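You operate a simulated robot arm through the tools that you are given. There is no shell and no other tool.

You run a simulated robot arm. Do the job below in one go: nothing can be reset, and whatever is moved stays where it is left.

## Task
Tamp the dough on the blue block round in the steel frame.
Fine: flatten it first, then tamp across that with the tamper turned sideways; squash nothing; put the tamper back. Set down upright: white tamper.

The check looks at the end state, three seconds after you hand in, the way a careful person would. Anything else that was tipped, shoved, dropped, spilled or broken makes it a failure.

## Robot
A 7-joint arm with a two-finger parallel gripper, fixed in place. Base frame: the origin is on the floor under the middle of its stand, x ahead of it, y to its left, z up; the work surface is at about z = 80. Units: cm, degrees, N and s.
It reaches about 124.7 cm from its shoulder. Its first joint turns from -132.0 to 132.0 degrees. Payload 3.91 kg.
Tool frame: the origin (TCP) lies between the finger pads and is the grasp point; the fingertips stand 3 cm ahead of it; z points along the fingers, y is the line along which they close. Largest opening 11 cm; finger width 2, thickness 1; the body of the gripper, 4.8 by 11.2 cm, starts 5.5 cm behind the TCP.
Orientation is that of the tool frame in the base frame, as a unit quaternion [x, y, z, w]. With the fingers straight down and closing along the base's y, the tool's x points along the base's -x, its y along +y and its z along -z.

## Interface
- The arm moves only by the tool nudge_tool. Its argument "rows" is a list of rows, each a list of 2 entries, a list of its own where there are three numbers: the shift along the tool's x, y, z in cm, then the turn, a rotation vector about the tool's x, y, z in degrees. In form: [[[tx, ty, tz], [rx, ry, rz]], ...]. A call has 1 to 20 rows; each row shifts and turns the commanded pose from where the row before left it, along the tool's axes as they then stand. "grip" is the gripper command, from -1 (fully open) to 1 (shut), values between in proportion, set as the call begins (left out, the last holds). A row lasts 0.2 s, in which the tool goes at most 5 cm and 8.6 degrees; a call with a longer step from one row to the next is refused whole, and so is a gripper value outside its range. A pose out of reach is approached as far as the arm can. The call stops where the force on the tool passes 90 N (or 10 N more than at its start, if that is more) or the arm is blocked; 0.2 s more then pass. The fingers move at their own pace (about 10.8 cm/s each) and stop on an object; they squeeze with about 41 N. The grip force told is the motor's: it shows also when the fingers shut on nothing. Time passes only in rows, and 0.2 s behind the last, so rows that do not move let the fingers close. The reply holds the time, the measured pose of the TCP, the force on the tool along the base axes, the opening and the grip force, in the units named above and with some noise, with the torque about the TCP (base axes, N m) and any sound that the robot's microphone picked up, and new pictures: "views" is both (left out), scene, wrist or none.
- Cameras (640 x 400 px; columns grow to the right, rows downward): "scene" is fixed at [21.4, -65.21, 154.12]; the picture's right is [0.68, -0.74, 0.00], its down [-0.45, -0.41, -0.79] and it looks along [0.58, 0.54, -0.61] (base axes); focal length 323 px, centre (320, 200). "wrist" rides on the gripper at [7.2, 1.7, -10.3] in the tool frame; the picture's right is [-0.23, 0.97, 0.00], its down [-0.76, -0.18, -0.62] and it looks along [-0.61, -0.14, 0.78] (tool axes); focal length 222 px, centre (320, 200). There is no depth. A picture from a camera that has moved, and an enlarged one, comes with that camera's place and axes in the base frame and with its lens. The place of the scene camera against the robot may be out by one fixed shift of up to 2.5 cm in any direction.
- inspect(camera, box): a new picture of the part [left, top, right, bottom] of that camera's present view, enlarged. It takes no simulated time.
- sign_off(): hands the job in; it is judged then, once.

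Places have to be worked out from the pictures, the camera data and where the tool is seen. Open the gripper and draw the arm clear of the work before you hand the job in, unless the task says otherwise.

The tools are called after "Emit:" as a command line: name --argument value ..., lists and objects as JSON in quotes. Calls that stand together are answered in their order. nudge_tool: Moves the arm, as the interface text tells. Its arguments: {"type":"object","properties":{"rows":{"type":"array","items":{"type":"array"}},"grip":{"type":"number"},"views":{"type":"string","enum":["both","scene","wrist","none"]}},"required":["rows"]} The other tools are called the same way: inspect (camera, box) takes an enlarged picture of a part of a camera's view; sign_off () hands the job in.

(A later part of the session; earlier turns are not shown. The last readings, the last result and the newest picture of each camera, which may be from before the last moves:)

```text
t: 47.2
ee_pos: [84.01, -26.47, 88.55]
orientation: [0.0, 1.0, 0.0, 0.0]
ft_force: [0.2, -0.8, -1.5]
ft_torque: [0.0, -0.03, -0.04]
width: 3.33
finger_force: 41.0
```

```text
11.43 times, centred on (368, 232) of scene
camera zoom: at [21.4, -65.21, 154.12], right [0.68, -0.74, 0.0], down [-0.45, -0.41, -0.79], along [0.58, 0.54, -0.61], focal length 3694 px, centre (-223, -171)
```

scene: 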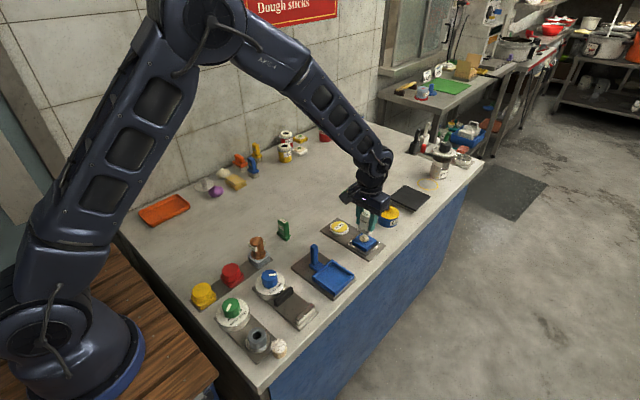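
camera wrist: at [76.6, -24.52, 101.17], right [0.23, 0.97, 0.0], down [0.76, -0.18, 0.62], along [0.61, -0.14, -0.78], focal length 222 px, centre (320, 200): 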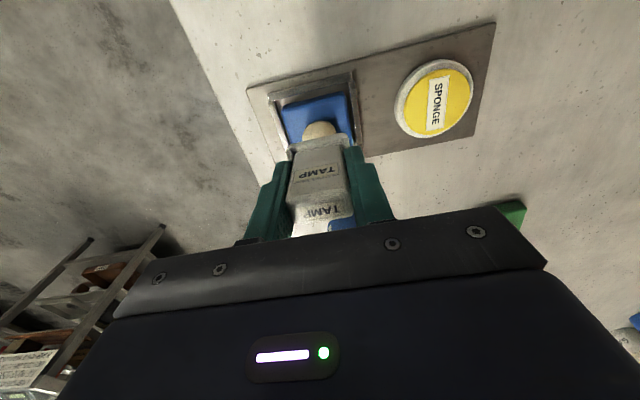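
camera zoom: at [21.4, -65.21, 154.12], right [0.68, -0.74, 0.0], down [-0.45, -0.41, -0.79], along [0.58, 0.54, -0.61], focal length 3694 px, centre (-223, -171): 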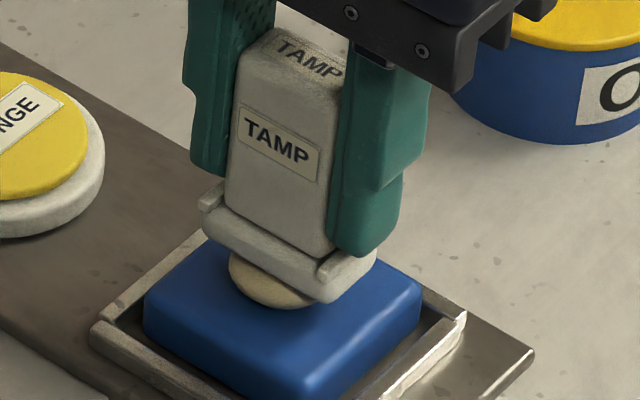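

The foot is about 1.3 cm above the block top, right around the dough's crown. Continuing in 0.1 cm steps.

Emit:
nudge_tool --rows '[[[0, 0, 0.1], [0, 0, 0]], [[0, 0, 0], [0, 0, 0]]]' --views "none"

Emit:
nudge_tool --rows '[[[0, 0, 0.1], [0, 0, 0]], [[0, 0, 0], [0, 0, 0]]]' --views "none"

Emit:
inspect --camera "scene" --box '[345, 215, 390, 250]'

```text
t: 47.8
ee_pos: [84.05, -26.57, 88.53]
orientation: [0.0, 1.0, -0.001, 0.0]
ft_force: [0.2, -0.1, 0.0]
ft_torque: [0.0, 0.01, -0.02]
width: 3.33
finger_force: 41.0
```

```text
t: 48.4
ee_pos: [83.97, -26.46, 88.43]
orientation: [0.0, 1.0, -0.001, 0.0]
ft_force: [0.0, -0.4, -0.4]
ft_torque: [0.03, 0.0, 0.0]
width: 3.32
finger_force: 40.9
```

```text
11.43 times, centred on (368, 232) of scene
camera zoom: at [21.4, -65.21, 154.12], right [0.68, -0.74, 0.0], down [-0.45, -0.41, -0.79], along [0.58, 0.54, -0.61], focal length 3694 px, centre (-223, -171)
```

zoom: 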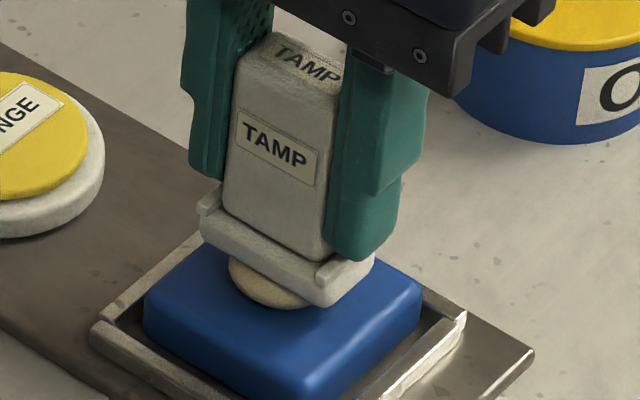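

Emit:
nudge_tool --rows '[[[0, 0, 0.1], [0, 0, 0]], [[0, 0, 0], [0, 0, 0]]]' --views "none"

Emit:
nudge_tool --rows '[[[0, 0, 0.1], [0, 0, 0]], [[0, 0, 0], [0, 0, 0]]]' --views "none"

Emit:
inspect --camera "scene" --box '[345, 215, 390, 250]'

```text
t: 49.0
ee_pos: [83.94, -26.21, 88.21]
orientation: [0.0, 1.0, 0.001, 0.0]
ft_force: [-1.2, -0.1, -0.8]
ft_torque: [0.0, -0.03, 0.0]
width: 3.32
finger_force: 40.9
```

```text
t: 49.6
ee_pos: [84.07, -26.51, 88.24]
orientation: [0.0, 1.0, 0.0, 0.0]
ft_force: [-0.1, 0.3, -1.0]
ft_torque: [0.0, -0.02, -0.01]
width: 3.34
finger_force: 41.1
```

```text
11.43 times, centred on (368, 232) of scene
camera zoom: at [21.4, -65.21, 154.12], right [0.68, -0.74, 0.0], down [-0.45, -0.41, -0.79], along [0.58, 0.54, -0.61], focal length 3694 px, centre (-223, -171)
```

zoom: 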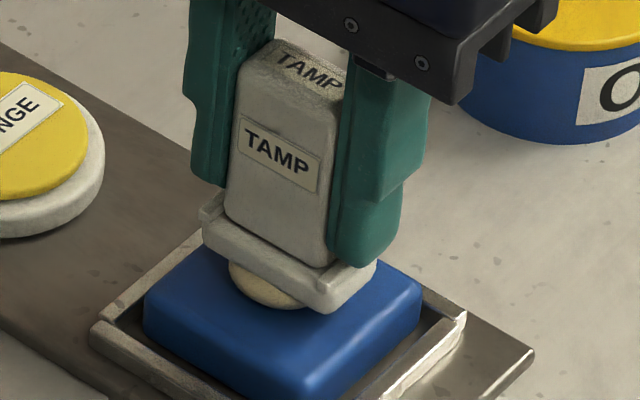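

Emit:
nudge_tool --rows '[[[0, 0, 0.1], [0, 0, 0]], [[0, 0, 0], [0, 0, 0]]]' --views "none"

Emit:
inspect --camera "scene" --box '[345, 215, 390, 250]'

Emit:
inspect --camera "wrist" --box '[270, 80, 370, 180]'

```text
t: 50.2
ee_pos: [84.08, -26.48, 88.18]
orientation: [0.0, 1.0, 0.0, 0.0]
ft_force: [0.1, -0.2, -0.8]
ft_torque: [-0.03, 0.02, 0.03]
width: 3.31
finger_force: 41.0
```

```text
11.43 times, centred on (368, 232) of scene
camera zoom: at [21.4, -65.21, 154.12], right [0.68, -0.74, 0.0], down [-0.45, -0.41, -0.79], along [0.58, 0.54, -0.61], focal length 3694 px, centre (-223, -171)
```

zoom: 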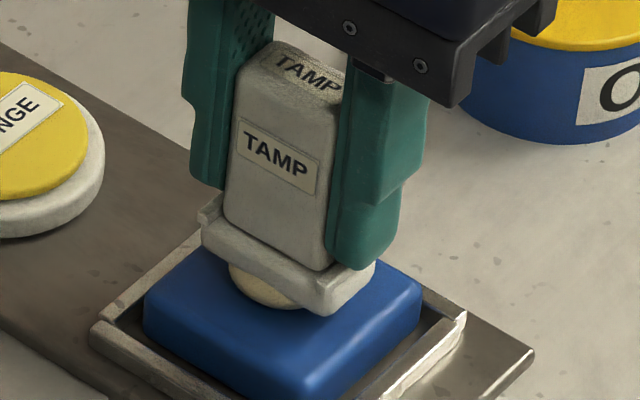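

```text
4.00 times, centred on (320, 130) of wrist
camera zoom: at [76.75, -24.61, 98.32], right [0.23, 0.97, 0.0], down [0.76, -0.18, 0.62], along [0.61, -0.14, -0.78], focal length 888 px, centre (320, 480)
```

zoom: 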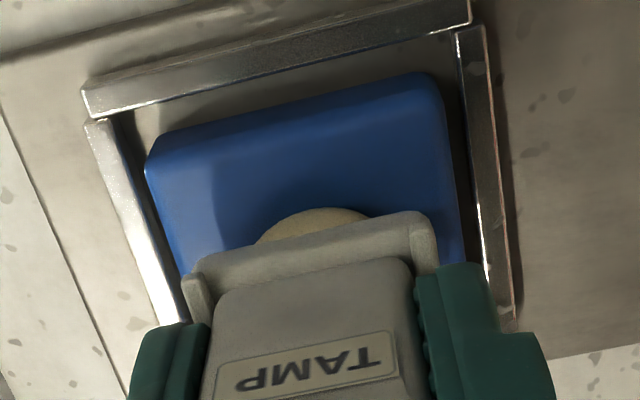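

Emit:
nudge_tool --rows '[[[0, 0, 0.1], [0, 0, 0]], [[0, 0, 0], [0, 0, 0]]]' --views "none"

Emit:
nudge_tool --rows '[[[0, 0, 0.1], [0, 0, 0]], [[0, 0, 0], [0, 0, 0]]]' --views "none"

Emit:
inspect --camera "scene" --box '[345, 215, 390, 250]'

Emit:
inspect --camera "wrist" --box '[270, 80, 370, 180]'

```text
t: 50.8
ee_pos: [84.04, -26.42, 87.89]
orientation: [0.0, 1.0, 0.0, 0.0]
ft_force: [-0.7, 0.6, 0.4]
ft_torque: [0.01, -0.06, -0.02]
width: 3.29
finger_force: 40.5
```

```text
t: 51.4
ee_pos: [84.0, -26.38, 87.93]
orientation: [0.001, 1.0, -0.001, 0.0]
ft_force: [0.3, 0.0, -0.4]
ft_torque: [0.0, 0.02, 0.02]
width: 3.29
finger_force: 40.5
```

```text
11.43 times, centred on (368, 232) of scene
camera zoom: at [21.4, -65.21, 154.12], right [0.68, -0.74, 0.0], down [-0.45, -0.41, -0.79], along [0.58, 0.54, -0.61], focal length 3694 px, centre (-223, -171)
```

zoom: 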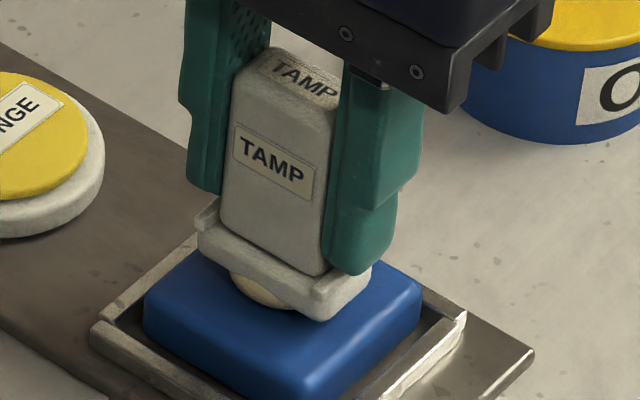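

```text
4.00 times, centred on (320, 130) of wrist
camera zoom: at [76.69, -24.56, 98.13], right [0.23, 0.97, 0.0], down [0.76, -0.18, 0.62], along [0.61, -0.14, -0.78], focal length 888 px, centre (320, 480)
```

zoom: 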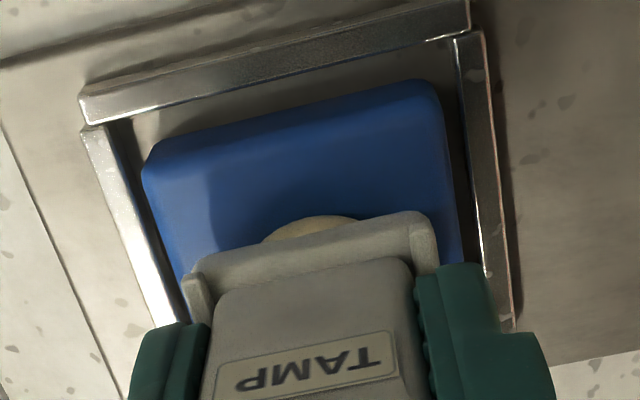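

The foot is now only ~0.6 cm above the block with no reaction force, so the dough must be yielding very softly. Before going deeper I'll lift straight up and look at the dough's shape.

Emit:
nudge_tool --rows '[[[0, 0, -0.3], [0, 0, 0]], [[0, 0, -0.7], [0, 0, 0]], [[0, 0, -2], [0, 0, 0]], [[0, 0, -3], [0, 0, 0]], [[0, 0, 0], [0, 0, 0]]]' --views "both"

Emit:
inspect --camera "scene" --box '[345, 215, 390, 250]'

Emit:
inspect --camera "wrist" --box '[260, 60, 380, 180]'

```text
t: 52.6
ee_pos: [83.96, -26.4, 93.89]
orientation: [0.0, 1.0, 0.001, 0.0]
ft_force: [-0.3, 0.1, -1.4]
ft_torque: [0.01, -0.02, -0.02]
width: 3.33
finger_force: 41.0
camera wrist: at [76.66, -24.53, 104.15], right [0.23, 0.97, 0.0], down [0.76, -0.18, 0.62], along [0.61, -0.14, -0.78], focal length 222 px, centre (320, 200)
```

scene: 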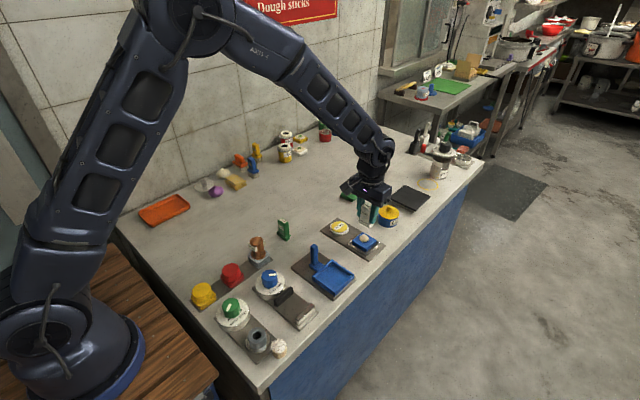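
wrist: 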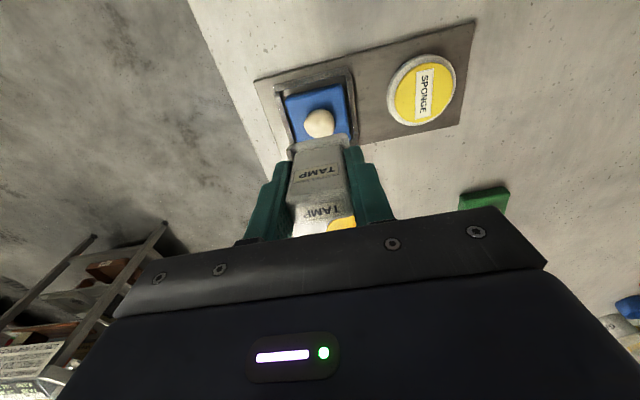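

```text
11.43 times, centred on (368, 232) of scene
camera zoom: at [21.4, -65.21, 154.12], right [0.68, -0.74, 0.0], down [-0.45, -0.41, -0.79], along [0.58, 0.54, -0.61], focal length 3694 px, centre (-223, -171)
```

zoom: 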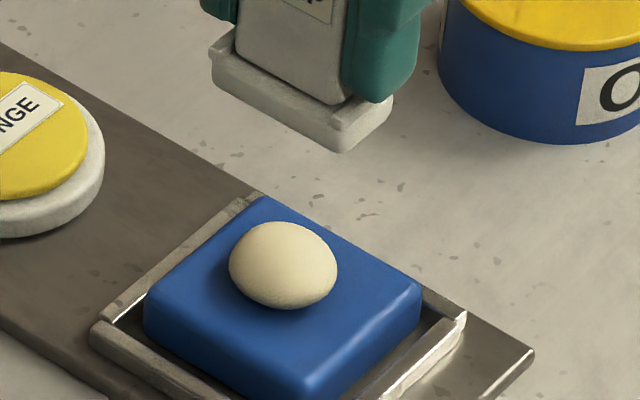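

```text
3.33 times, centred on (320, 120) of wrist
camera zoom: at [76.66, -24.53, 104.15], right [0.23, 0.97, 0.0], down [0.76, -0.18, 0.62], along [0.61, -0.14, -0.78], focal length 740 px, centre (320, 467)
```

zoom: 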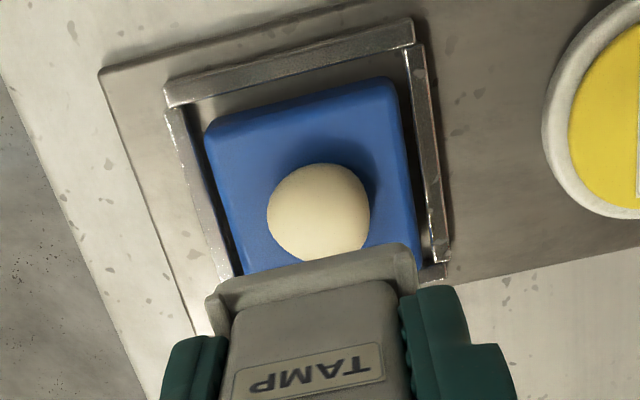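

The dough is unchanged (no force was ever felt, so it springs back or wasn't engaged). I'll go back down, shifted 0.1 cm in -x, and continue lower this time, watching for real contact force.

Emit:
nudge_tool --rows '[[[0.1, 0, 2], [0, 0, 0]], [[0, 0, 2], [0, 0, 0]], [[0, 0, 1.5], [0, 0, 0]], [[0, 0, 0.5], [0, 0, 0]], [[0, 0, 0.1], [0, 0, 0]], [[0, 0, 0], [0, 0, 0]]]' --views "none"

Emit:
nudge_tool --rows '[[[0, 0, 0.1], [0, 0, 0]], [[0, 0, 0], [0, 0, 0]]]' --views "none"

Emit:
inspect --camera "scene" --box '[350, 225, 380, 248]'

```text
t: 54.0
ee_pos: [83.99, -26.57, 87.84]
orientation: [0.0, 1.0, 0.0, 0.0]
ft_force: [-0.1, -0.4, 0.4]
ft_torque: [-0.02, -0.02, 0.0]
width: 3.34
finger_force: 40.6
```

```text
t: 54.6
ee_pos: [83.91, -26.51, 87.82]
orientation: [0.0, 1.0, 0.0, 0.0]
ft_force: [1.0, 1.0, 4.4]
ft_torque: [0.03, -0.04, 0.02]
width: 3.3
finger_force: 41.2
```

```text
16.00 times, centred on (365, 236) of scene
camera zoom: at [21.4, -65.21, 154.12], right [0.68, -0.74, 0.0], down [-0.45, -0.41, -0.79], along [0.58, 0.54, -0.61], focal length 5171 px, centre (-400, -384)
```

zoom: 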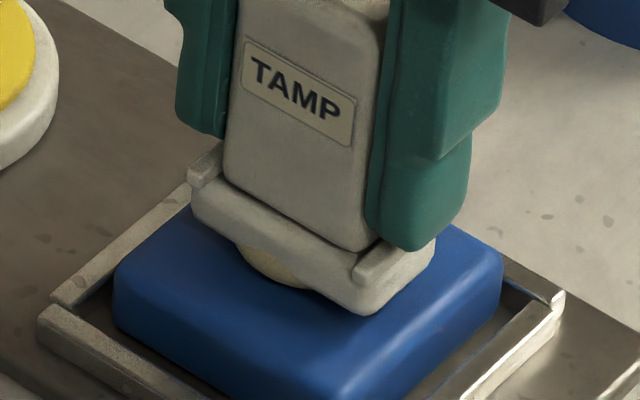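

First contact: ~4 N at z ≈ 87.8. I'll press a touch further and watch how the force builds.

Emit:
nudge_tool --rows '[[[0, 0, 0.05], [0, 0, 0]], [[0, 0, 0], [0, 0, 0]], [[0, 0, 0], [0, 0, 0]]]' --views "none"

Emit:
inspect --camera "scene" --box '[350, 225, 380, 248]'

Emit:
inspect --camera "wrist" --box '[280, 90, 360, 160]'

```text
t: 55.4
ee_pos: [83.91, -26.42, 87.73]
orientation: [0.0, 1.0, 0.0, 0.001]
ft_force: [2.5, 0.2, 16.6]
ft_torque: [0.0, -0.15, 0.01]
width: 3.33
finger_force: 40.9
```

```text
16.00 times, centred on (365, 236) of scene
camera zoom: at [21.4, -65.21, 154.12], right [0.68, -0.74, 0.0], down [-0.45, -0.41, -0.79], along [0.58, 0.54, -0.61], focal length 5171 px, centre (-400, -384)
```

zoom: 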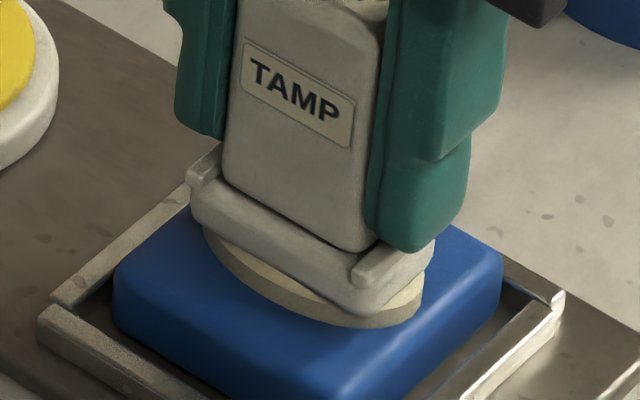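

```text
5.71 times, centred on (320, 125) of wrist
camera zoom: at [76.61, -24.66, 97.95], right [0.23, 0.97, 0.0], down [0.76, -0.18, 0.62], along [0.61, -0.14, -0.78], focal length 1269 px, centre (320, 629)
```

zoom: 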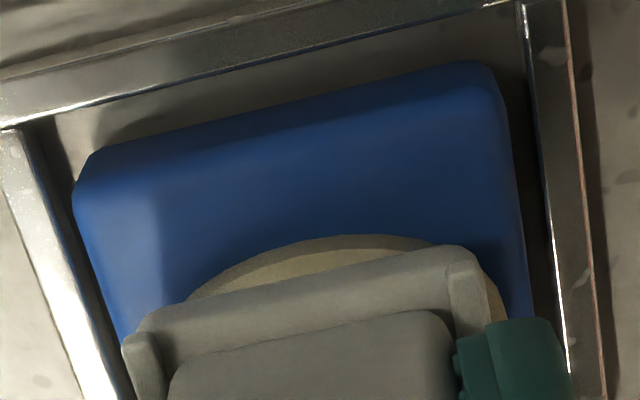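

The dough has now flattened into an oval disc, elongated along the tamper's length, at ~17 N. I'll lift off gently and check nothing sticks.

Emit:
nudge_tool --rows '[[[0, 0, -0.15], [0, 0, 0]], [[0, 0, -0.35], [0, 0, 0]], [[0, 0, -1], [0, 0, 0]], [[0, 0, -2], [0, 0, 0]], [[0, 0, -2.5], [0, 0, 0]], [[0, 0, 0], [0, 0, 0]]]' --views "both"

Emit:
inspect --camera "scene" --box '[345, 215, 390, 250]'

Emit:
inspect --camera "wrist" --box '[260, 60, 380, 180]'

```text
t: 56.8
ee_pos: [83.83, -26.21, 93.71]
orientation: [0.001, 1.0, 0.0, 0.0]
ft_force: [0.4, 0.4, -0.9]
ft_torque: [0.03, 0.01, -0.03]
width: 3.31
finger_force: 41.1
camera wrist: at [76.47, -24.45, 104.05], right [0.23, 0.97, 0.0], down [0.76, -0.18, 0.62], along [0.61, -0.14, -0.78], focal length 222 px, centre (320, 200)
```

scene: 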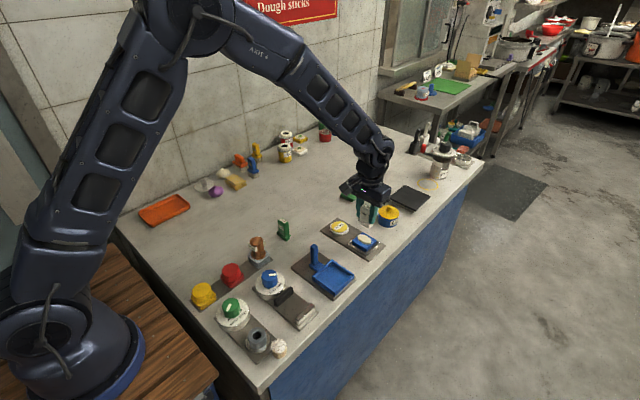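
wrist: 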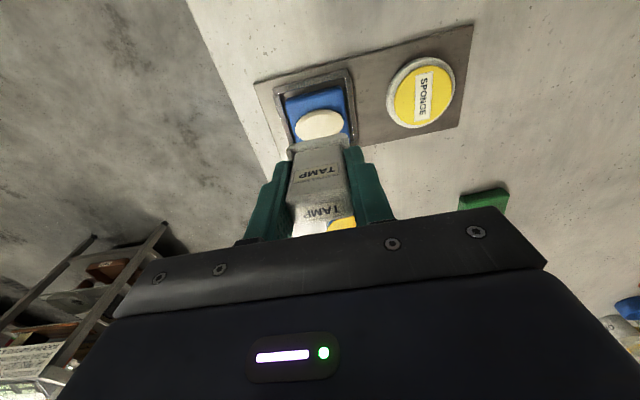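

```text
11.43 times, centred on (368, 232) of scene
camera zoom: at [21.4, -65.21, 154.12], right [0.68, -0.74, 0.0], down [-0.45, -0.41, -0.79], along [0.58, 0.54, -0.61], focal length 3694 px, centre (-223, -171)
```

zoom: 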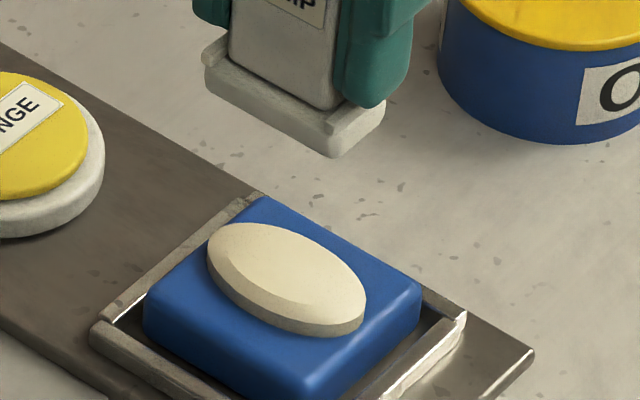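

```text
3.33 times, centred on (320, 120) of wrist
camera zoom: at [76.47, -24.45, 104.05], right [0.23, 0.97, 0.0], down [0.76, -0.18, 0.62], along [0.61, -0.14, -0.78], focal length 740 px, centre (320, 467)
```

zoom: 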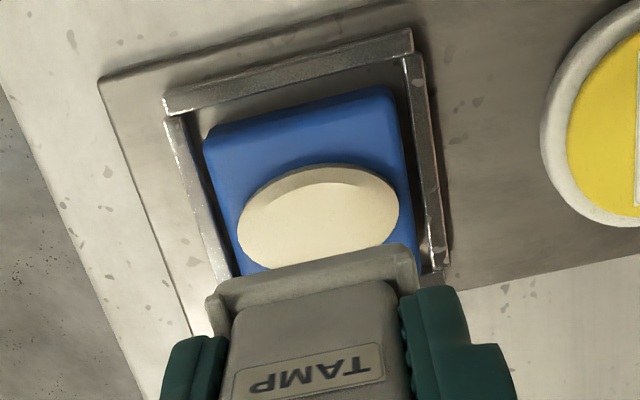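

The dough is now a flat oval, nothing stuck to the tamper. I'll re-dampen the tamper on the sponge before the crosswise tamp.

Emit:
nudge_tool --rows '[[[0.1, 2.5, 0], [0, 0, 0]], [[0.1, 2.5, 0], [0, 0, 0]], [[0.1, 2.6, 0], [0, 0, 0]], [[0.1, 2.59, 0], [0, 0, 0]], [[0, 0, 2], [0, 0, 0]], [[0, 0, 2], [0, 0, 0]], [[0, 0, 1.5], [0, 0, 0]], [[0, 0, 0.7], [0, 0, 0]], [[0, 0, 0.3], [0, 0, 0]], [[0, 0, 0.15], [0, 0, 0]], [[0, 0, 0.1], [0, 0, 0]], [[0, 0, 0], [0, 0, 0]]]' --views "none"

Emit:
inspect --camera "scene" --box '[325, 205, 370, 245]'

```text
t: 59.4
ee_pos: [83.45, -16.38, 86.95]
orientation: [0.0, 1.0, -0.001, -0.001]
ft_force: [-1.3, -1.2, 4.5]
ft_torque: [-0.03, 0.11, 0.02]
width: 3.3
finger_force: 40.2
```

```text
10.00 times, centred on (348, 225) of scene
camera zoom: at [21.4, -65.21, 154.12], right [0.68, -0.74, 0.0], down [-0.45, -0.41, -0.79], along [0.58, 0.54, -0.61], focal length 3232 px, centre (45, -50)
```

zoom: 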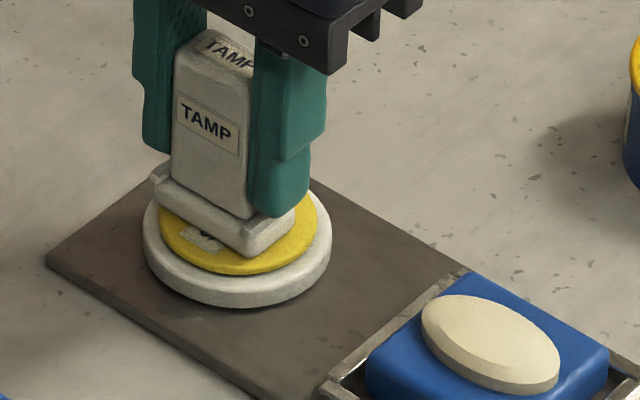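

Touching the sponge at ~4.5 N. A hair more pressure as before, then lift.

Emit:
nudge_tool --rows '[[[0, 0, 0.07], [0, 0, 0]], [[0, 0, 0], [0, 0, 0]], [[0, 0, 0], [0, 0, 0]]]' --views "none"

Emit:
nudge_tool --rows '[[[0, 0, -0.5], [0, 0, 0]], [[0, 0, -1.5], [0, 0, 0]], [[0, 0, -2.5], [0, 0, 0]], [[0, 0, -2.5], [0, 0, 0]], [[0, 0, 0], [0, 0, 0]]]' --views "scene"

```text
t: 60.2
ee_pos: [83.46, -16.27, 86.91]
orientation: [0.0, 1.0, 0.0, 0.001]
ft_force: [-1.9, -3.5, 17.8]
ft_torque: [-0.1, 0.13, 0.03]
width: 3.32
finger_force: 41.3
```

```text
t: 61.4
ee_pos: [83.46, -16.33, 93.95]
orientation: [0.0, 1.0, 0.0, 0.001]
ft_force: [0.1, 0.2, -1.2]
ft_torque: [0.01, -0.02, 0.0]
width: 3.32
finger_force: 41.4
```

scene: 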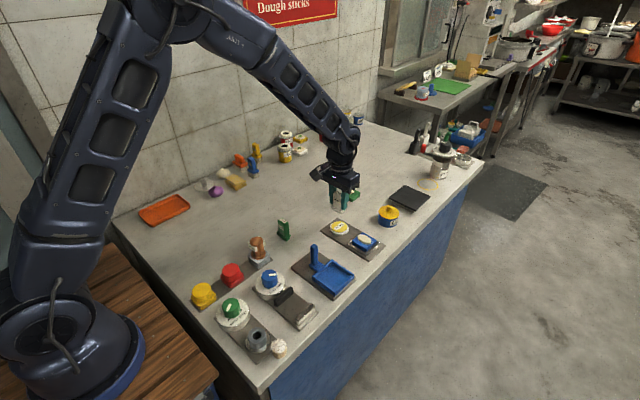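

Dabbed again at ~18 N and lifted clear. Now back over the dough while turning the tamper 90° sideways (rotating high above the work).

Emit:
nudge_tool --rows '[[[-0.1, -2.5, 0], [0, 0, 0]], [[-0.1, -2.5, 0], [0, 0, 0]], [[-0.1, -2.6, 0], [0, 0, 0]], [[-0.1, -2.59, 0], [0, 0, 0]], [[0, 0, 0], [0, 0, -8.2]], [[0, 0, 0], [0, 0, -8.2]], [[0, 0, 0], [0, 0, -8.2]], [[0, 0, 0], [0, 0, -8.2]], [[0, 0, 0], [0, 0, -8.2]], [[0, 0, 0], [0, 0, -8.2]], [[0, 0, 0], [0, 0, -8.2]], [[0, 0, 0], [0, 0, -8.2]], [[0, 0, 0], [0, 0, -8.2]], [[0, 0, 0], [0, 0, -8.2]], [[0, 0, 0], [0, 0, -8.0]], [[0, 0, 0], [0, 0, 0]]]' --views "both"

Emit:
inspect --camera "scene" --box '[345, 205, 390, 250]'

Emit:
inspect --camera "wrist" --box '[260, 60, 380, 180]'

```text
t: 64.8
ee_pos: [83.88, -26.49, 93.83]
orientation: [0.708, -0.706, 0.0, 0.0]
ft_force: [0.5, -0.1, -0.7]
ft_torque: [0.01, -0.02, 0.01]
width: 3.31
finger_force: 41.4
camera wrist: at [82.13, -33.55, 104.1], right [-0.97, 0.23, 0.0], down [0.18, 0.76, 0.62], along [0.14, 0.61, -0.78], focal length 222 px, centre (320, 200)
```

scene: 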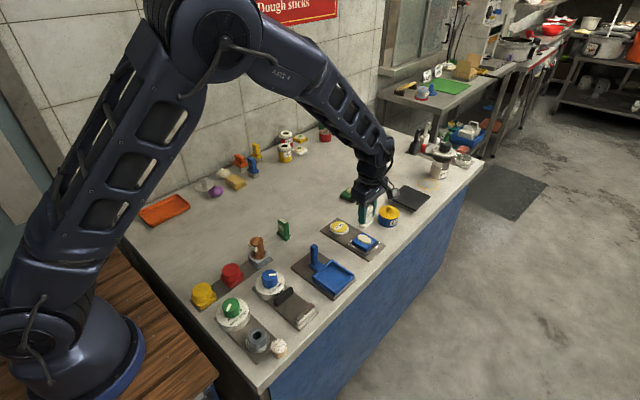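
wrist: 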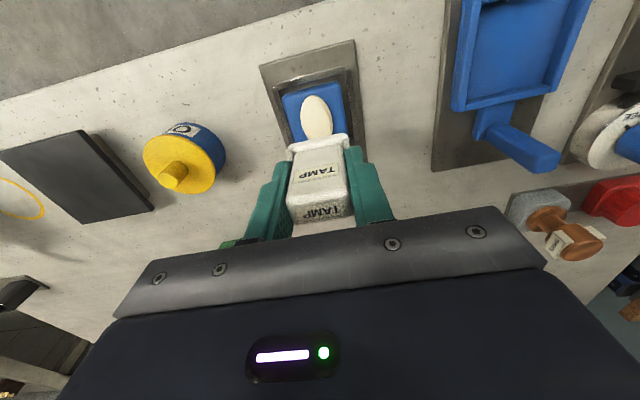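

```text
8.89 times, centred on (368, 228) of scene
camera zoom: at [21.4, -65.21, 154.12], right [0.68, -0.74, 0.0], down [-0.45, -0.41, -0.79], along [0.58, 0.54, -0.61], focal length 2873 px, centre (-102, -44)
```

zoom: 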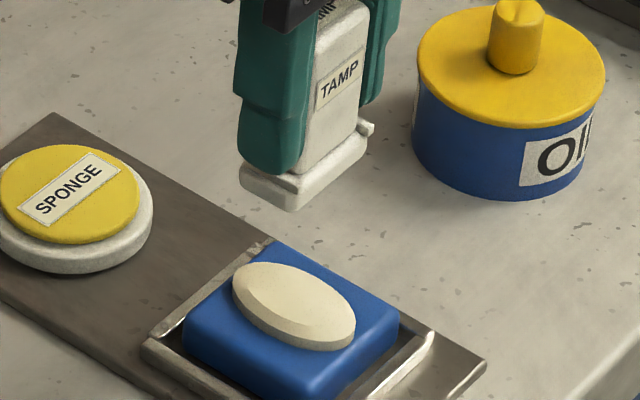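

```text
3.33 times, centred on (320, 120) of wrist
camera zoom: at [82.13, -33.55, 104.1], right [-0.97, 0.23, 0.0], down [0.18, 0.76, 0.62], along [0.14, 0.61, -0.78], focal length 740 px, centre (320, 467)
```

zoom: 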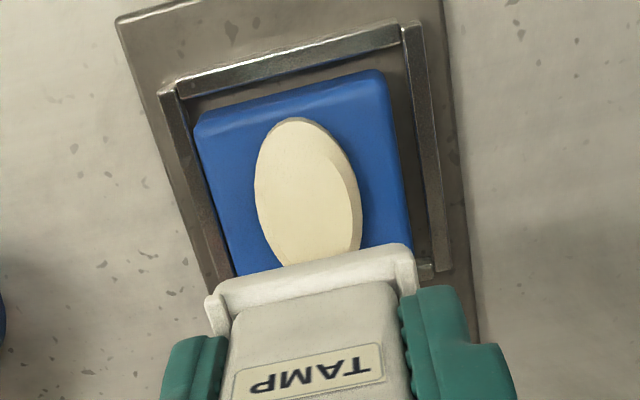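

The tamper is turned sideways. Both views suggest the dough centre is ~0.2 cm to +x and ~0.15 cm to -y of the tool, so I'll correct that and lower to just above the dough.

Emit:
nudge_tool --rows '[[[0.15, -0.2, 1.5], [0, 0, 0]], [[0, 0, 2], [0, 0, 0]], [[0, 0, 1.5], [0, 0, 0]], [[0, 0, 0.5], [0, 0, 0]], [[0, 0, 0], [0, 0, 0]]]' --views "none"

Emit:
inspect --camera "scene" --box '[345, 215, 390, 250]'

Emit:
inspect --camera "wrist" --box '[260, 60, 380, 180]'

```text
t: 66.0
ee_pos: [84.09, -26.74, 88.3]
orientation: [0.707, -0.707, 0.0, 0.0]
ft_force: [0.0, 0.7, 0.0]
ft_torque: [0.02, 0.01, -0.02]
width: 3.32
finger_force: 40.8
```

```text
11.43 times, centred on (368, 232) of scene
camera zoom: at [21.4, -65.21, 154.12], right [0.68, -0.74, 0.0], down [-0.45, -0.41, -0.79], along [0.58, 0.54, -0.61], focal length 3694 px, centre (-223, -171)
```

zoom: 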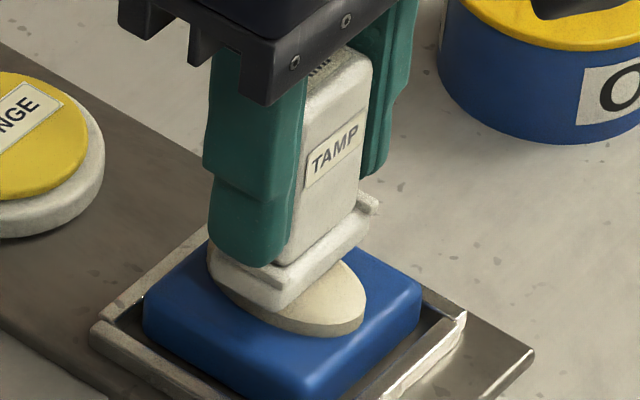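

```text
3.33 times, centred on (320, 120) of wrist
camera zoom: at [82.33, -33.69, 98.61], right [-0.97, 0.23, 0.0], down [0.18, 0.76, 0.62], along [0.14, 0.61, -0.78], focal length 740 px, centre (320, 467)
```

zoom: 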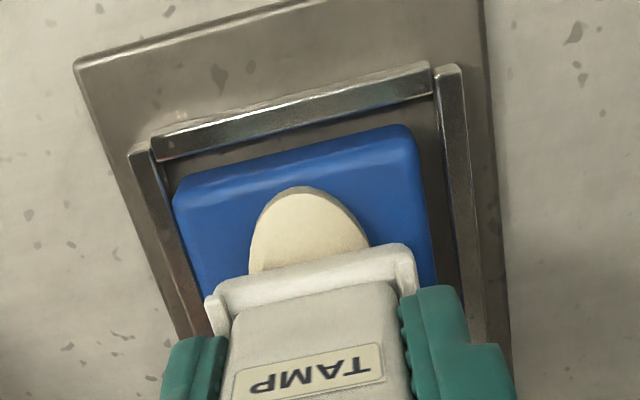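

Alignment is good within ~0.15 cm. Lowering in small steps for the crosswise tamp.

Emit:
nudge_tool --rows '[[[0.1, 0, 0.2], [0, 0, 0]], [[0, 0, 0.1], [0, 0, 0]], [[0, 0, 0.1], [0, 0, 0]], [[0, 0, 0], [0, 0, 0]]]' --views "none"

Emit:
nudge_tool --rows '[[[0, 0, 0.1], [0, 0, 0]], [[0, 0, 0], [0, 0, 0]]]' --views "none"

```text
t: 67.0
ee_pos: [84.06, -26.7, 87.94]
orientation: [-0.707, 0.707, 0.0, 0.001]
ft_force: [0.3, 1.0, 0.0]
ft_torque: [0.0, 0.01, -0.03]
width: 3.33
finger_force: 40.9
```

```text
t: 67.6
ee_pos: [84.18, -26.76, 87.98]
orientation: [0.708, -0.707, 0.0, 0.0]
ft_force: [-0.1, -0.2, -0.7]
ft_torque: [0.02, 0.0, -0.01]
width: 3.31
finger_force: 41.2
```

Emit:
nudge_tool --rows '[[[0, 0, 0.08], [0, 0, 0]], [[0, 0, 0], [0, 0, 0]]]' --views "none"

Emit:
nudge_tool --rows '[[[0, 0, 0.05], [0, 0, 0]], [[0, 0, 0], [0, 0, 0]]]' --views "none"

Emit:
inspect --camera "scene" --box '[345, 215, 390, 250]'

```text
t: 68.2
ee_pos: [84.05, -26.8, 87.84]
orientation: [-0.707, 0.707, -0.001, 0.0]
ft_force: [0.1, 0.7, -0.3]
ft_torque: [0.04, 0.02, -0.03]
width: 3.3
finger_force: 40.8
```

```text
t: 68.8
ee_pos: [84.09, -26.74, 87.74]
orientation: [0.708, -0.707, 0.0, 0.0]
ft_force: [0.1, -0.6, 0.0]
ft_torque: [-0.01, -0.01, -0.02]
width: 3.31
finger_force: 41.0
```

```text
11.43 times, centred on (368, 232) of scene
camera zoom: at [21.4, -65.21, 154.12], right [0.68, -0.74, 0.0], down [-0.45, -0.41, -0.79], along [0.58, 0.54, -0.61], focal length 3694 px, centre (-223, -171)
```

zoom: 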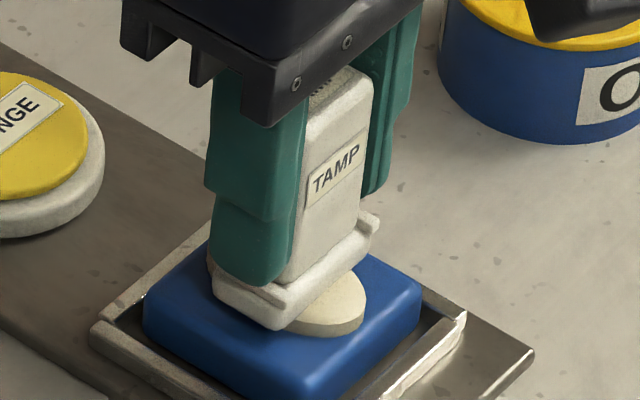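

Emit:
nudge_tool --rows '[[[0, 0, 0.05], [0, 0, 0]], [[0, 0, 0], [0, 0, 0]]]' --views "none"

Emit:
nudge_tool --rows '[[[0, 0, 0.05], [0, 0, 0]], [[0, 0, 0], [0, 0, 0]]]' --views "none"

Emit:
inspect --camera "scene" --box '[345, 215, 390, 250]'

```text
t: 69.4
ee_pos: [84.05, -26.76, 87.86]
orientation: [0.707, -0.707, 0.0, 0.0]
ft_force: [-0.7, 1.2, 4.8]
ft_torque: [0.1, 0.04, -0.02]
width: 3.32
finger_force: 41.4
```

```text
t: 70.0
ee_pos: [84.17, -26.64, 87.73]
orientation: [-0.707, 0.707, -0.001, 0.001]
ft_force: [-3.7, 1.6, 15.5]
ft_torque: [0.09, 0.14, -0.02]
width: 3.31
finger_force: 40.7
```

```text
11.43 times, centred on (368, 232) of scene
camera zoom: at [21.4, -65.21, 154.12], right [0.68, -0.74, 0.0], down [-0.45, -0.41, -0.79], along [0.58, 0.54, -0.61], focal length 3694 px, centre (-223, -171)
```

zoom: 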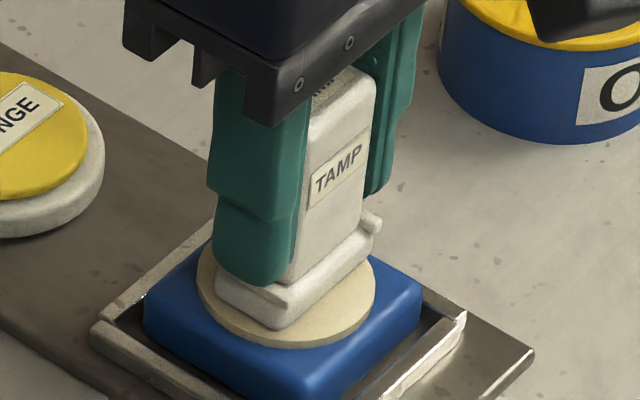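

The dough is now a round disc at ~15.5 N. I'll lift off gently and check the result.

Emit:
nudge_tool --rows '[[[0, 0, -0.15], [0, 0, 0]], [[0, 0, -0.35], [0, 0, 0]], [[0, 0, -1], [0, 0, 0]], [[0, 0, -2], [0, 0, 0]], [[0, 0, -3], [0, 0, 0]], [[0, 0, 0], [0, 0, 0]]]' --views "both"

Emit:
inspect --camera "scene" --box '[345, 215, 390, 250]'

Emit:
inspect --camera "wrist" --box '[260, 60, 380, 180]'

```text
t: 71.4
ee_pos: [84.27, -26.86, 94.1]
orientation: [0.707, -0.707, 0.0, 0.0]
ft_force: [0.5, 0.1, -0.5]
ft_torque: [0.0, 0.0, -0.03]
width: 3.32
finger_force: 41.2
camera wrist: at [82.48, -33.85, 104.37], right [-0.97, 0.23, 0.0], down [0.18, 0.76, 0.62], along [0.14, 0.61, -0.78], focal length 222 px, centre (320, 200)
```

scene: 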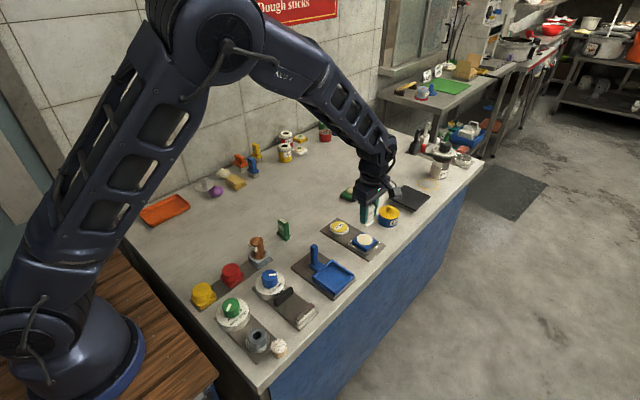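
wrist: 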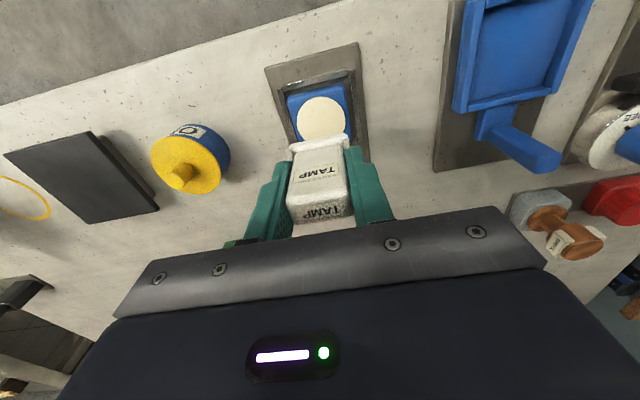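

```text
11.43 times, centred on (368, 232) of scene
camera zoom: at [21.4, -65.21, 154.12], right [0.68, -0.74, 0.0], down [-0.45, -0.41, -0.79], along [0.58, 0.54, -0.61], focal length 3694 px, centre (-223, -171)
```

zoom: 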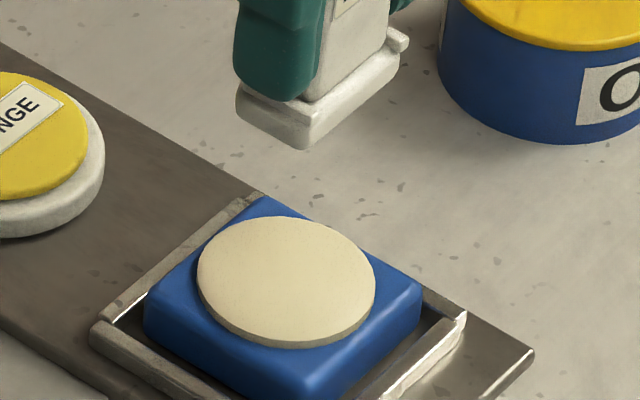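

```text
3.33 times, centred on (320, 120) of wrist
camera zoom: at [82.48, -33.85, 104.37], right [-0.97, 0.23, 0.0], down [0.18, 0.76, 0.62], along [0.14, 0.61, -0.78], focal length 740 px, centre (320, 467)
```

zoom: 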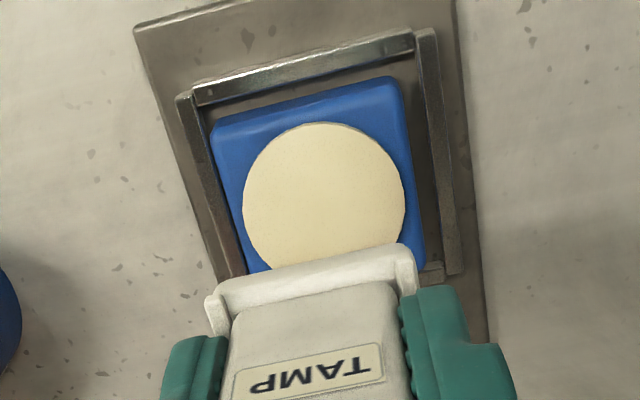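

A clean, even round disc on the blue block, nothing stuck. Now I'll turn the tamper back and carry it to above its original spot (about (81.85, -6.1)).

Emit:
nudge_tool --rows '[[[0, 0, 0], [0, 0, 8.2]], [[0, 0, 0], [0, 0, 8.2]], [[0, 0, 0], [0, 0, 8.2]], [[0, 0, 0], [0, 0, 8.2]], [[0, 0, 0], [0, 0, 8.2]], [[0, 0, 0], [0, 0, 8.2]], [[0, 0, 0], [0, 0, 8.2]], [[0, 0, 0], [0, 0, 8.2]], [[0, 0, 0], [0, 0, 8.2]], [[0, 0, 0], [0, 0, 8.2]], [[0, 0, 0], [0, 0, 8.0]], [[0.45, 4.1, 0], [0, 0, 0]], [[0.45, 4.1, 0], [0, 0, 0]], [[0.45, 4.1, 0], [0, 0, 0]], [[0.45, 4.1, 0], [0, 0, 0]], [[0.45, 4.14, 0], [0, 0, 0]], [[0, 0, 0], [0, 0, -5.5]], [[0, 0, 0], [0, 0, 0]]]' --views "both"

Emit:
inspect --camera "scene" --box '[280, 170, 350, 230]'

Emit:
inspect --camera "wrist" --box '[240, 60, 400, 220]'

```text
t: 75.2
ee_pos: [81.92, -5.91, 94.3]
orientation: [-0.048, 0.999, 0.0, 0.0]
ft_force: [0.0, -0.5, -0.1]
ft_torque: [-0.01, 0.0, 0.01]
width: 3.31
finger_force: 41.3
camera wrist: at [74.42, -4.87, 104.49], right [0.13, 0.99, 0.0], down [0.78, -0.1, 0.62], along [0.62, -0.08, -0.78], focal length 222 px, centre (320, 200)
```

scene: 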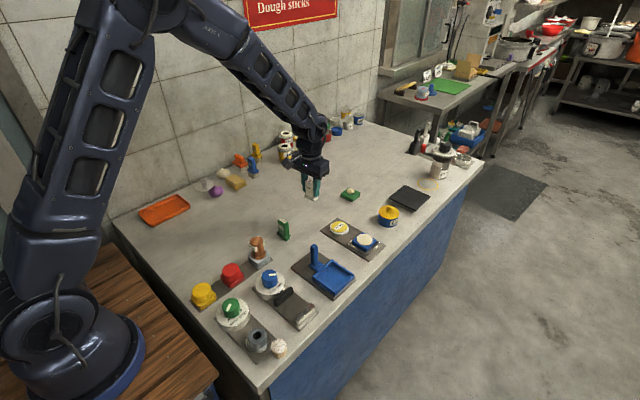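
wrist: 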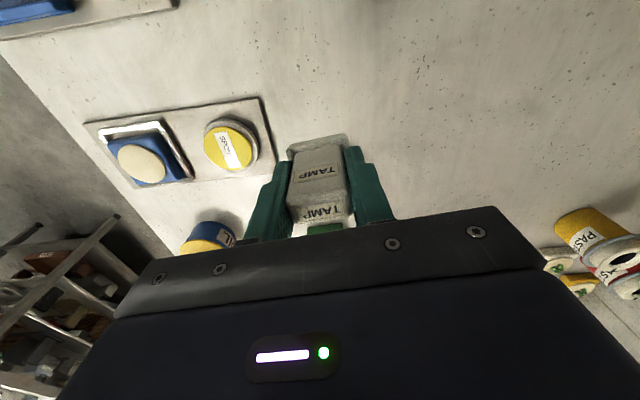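

```text
6.67 times, centred on (315, 200) of scene
camera zoom: at [21.4, -65.21, 154.12], right [0.68, -0.74, 0.0], down [-0.45, -0.41, -0.79], along [0.58, 0.54, -0.61], focal length 2155 px, centre (353, 200)
```

zoom: 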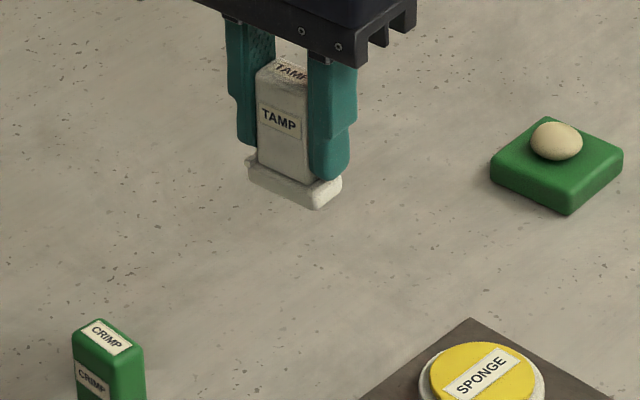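

```text
2.50 times, centred on (320, 140) of wrist
camera zoom: at [74.42, -4.87, 104.49], right [0.13, 0.99, 0.0], down [0.78, -0.1, 0.62], along [0.62, -0.08, -0.78], focal length 555 px, centre (320, 350)
```

zoom: 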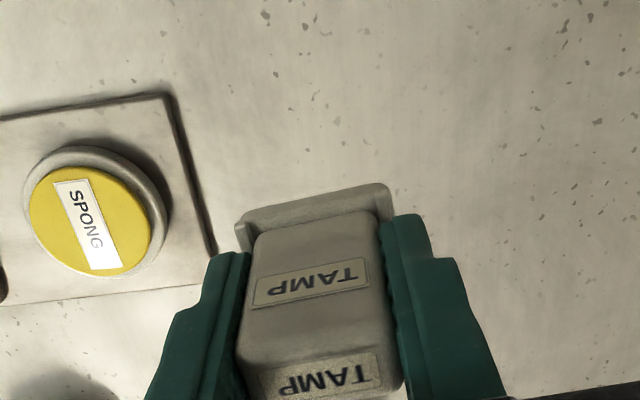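

Positioned above the original spot (within ~0.1 cm). Lowering to just above the table.

Emit:
nudge_tool --rows '[[[0, -0.1, 2.5], [0, 0, 0]], [[0, 0, 2.5], [0, 0, 0]], [[0, 0, 2], [0, 0, 0]], [[0, 0, 1.2], [0, 0, 0]], [[0, 0, 0.6], [0, 0, 0]], [[0, 0, 0.2], [0, 0, 0]], [[0, 0, 0], [0, 0, 0]]]' --views "none"

Emit:
inspect --camera "scene" --box '[280, 170, 350, 230]'

```text
t: 76.8
ee_pos: [81.9, -6.15, 85.13]
orientation: [-0.048, 0.999, 0.0, 0.0]
ft_force: [0.0, -1.0, -1.6]
ft_torque: [0.02, -0.01, 0.02]
width: 3.31
finger_force: 40.8
```

```text
6.67 times, centred on (315, 200) of scene
camera zoom: at [21.4, -65.21, 154.12], right [0.68, -0.74, 0.0], down [-0.45, -0.41, -0.79], along [0.58, 0.54, -0.61], focal length 2155 px, centre (353, 200)
```

zoom: 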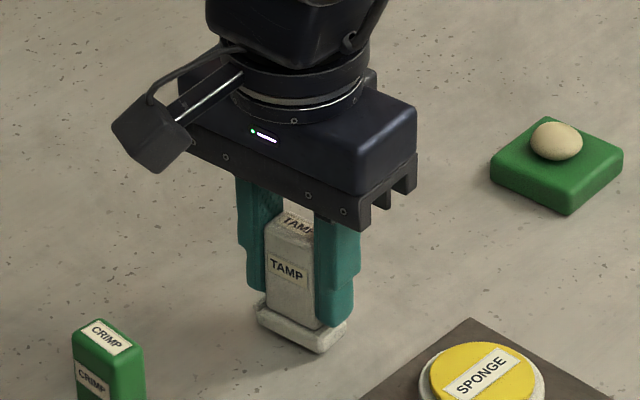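

Nearly down (z ≈ 85.1, no contact). Small steps to touch the table.

Emit:
nudge_tool --rows '[[[0, 0, 0.1], [0, 0, 0]], [[0, 0, 0.08], [0, 0, 0]], [[0, 0, 0], [0, 0, 0]]]' --views "none"

```text
t: 77.6
ee_pos: [81.78, -6.17, 85.04]
orientation: [-0.047, 0.999, 0.0, 0.001]
ft_force: [-0.2, -0.4, 0.1]
ft_torque: [0.0, -0.02, -0.02]
width: 3.35
finger_force: 41.8
```

Emit:
nudge_tool --rows '[[[0, 0, 0.06], [0, 0, 0]], [[0, 0, 0], [0, 0, 0]]]' --views "none"

Emit:
inspect --camera "scene" --box '[295, 195, 335, 230]'

```text
t: 78.2
ee_pos: [81.85, -6.21, 84.94]
orientation: [-0.048, 0.999, 0.0, 0.0]
ft_force: [-0.5, 0.5, -1.1]
ft_torque: [-0.02, 0.01, -0.04]
width: 3.32
finger_force: 40.9
```

```text
11.43 times, centred on (315, 212) of scene
camera zoom: at [21.4, -65.21, 154.12], right [0.68, -0.74, 0.0], down [-0.45, -0.41, -0.79], along [0.58, 0.54, -0.61], focal length 3694 px, centre (377, 57)
```

zoom: 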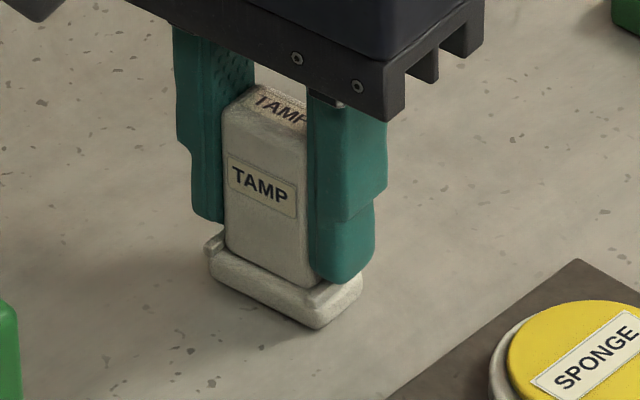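

Emit:
nudge_tool --rows '[[[0, 0, 0.05], [0, 0, 0]], [[0, 0, 0], [0, 0, 0]]]' --views "none"

Emit:
nudge_tool --rows '[[[0, 0, 0.05], [0, 0, 0]], [[0, 0, 0], [0, 0, 0]]]' --views "none"

```text
t: 78.8
ee_pos: [81.82, -6.26, 84.83]
orientation: [-0.048, 0.999, 0.0, 0.0]
ft_force: [-0.3, 0.0, 0.0]
ft_torque: [0.0, -0.03, 0.0]
width: 3.32
finger_force: 41.3
```

```text
t: 79.4
ee_pos: [81.76, -6.28, 84.89]
orientation: [-0.049, 0.999, 0.0, 0.0]
ft_force: [-1.2, 1.0, 15.3]
ft_torque: [0.03, 0.08, 0.02]
width: 3.35
finger_force: 40.9
```

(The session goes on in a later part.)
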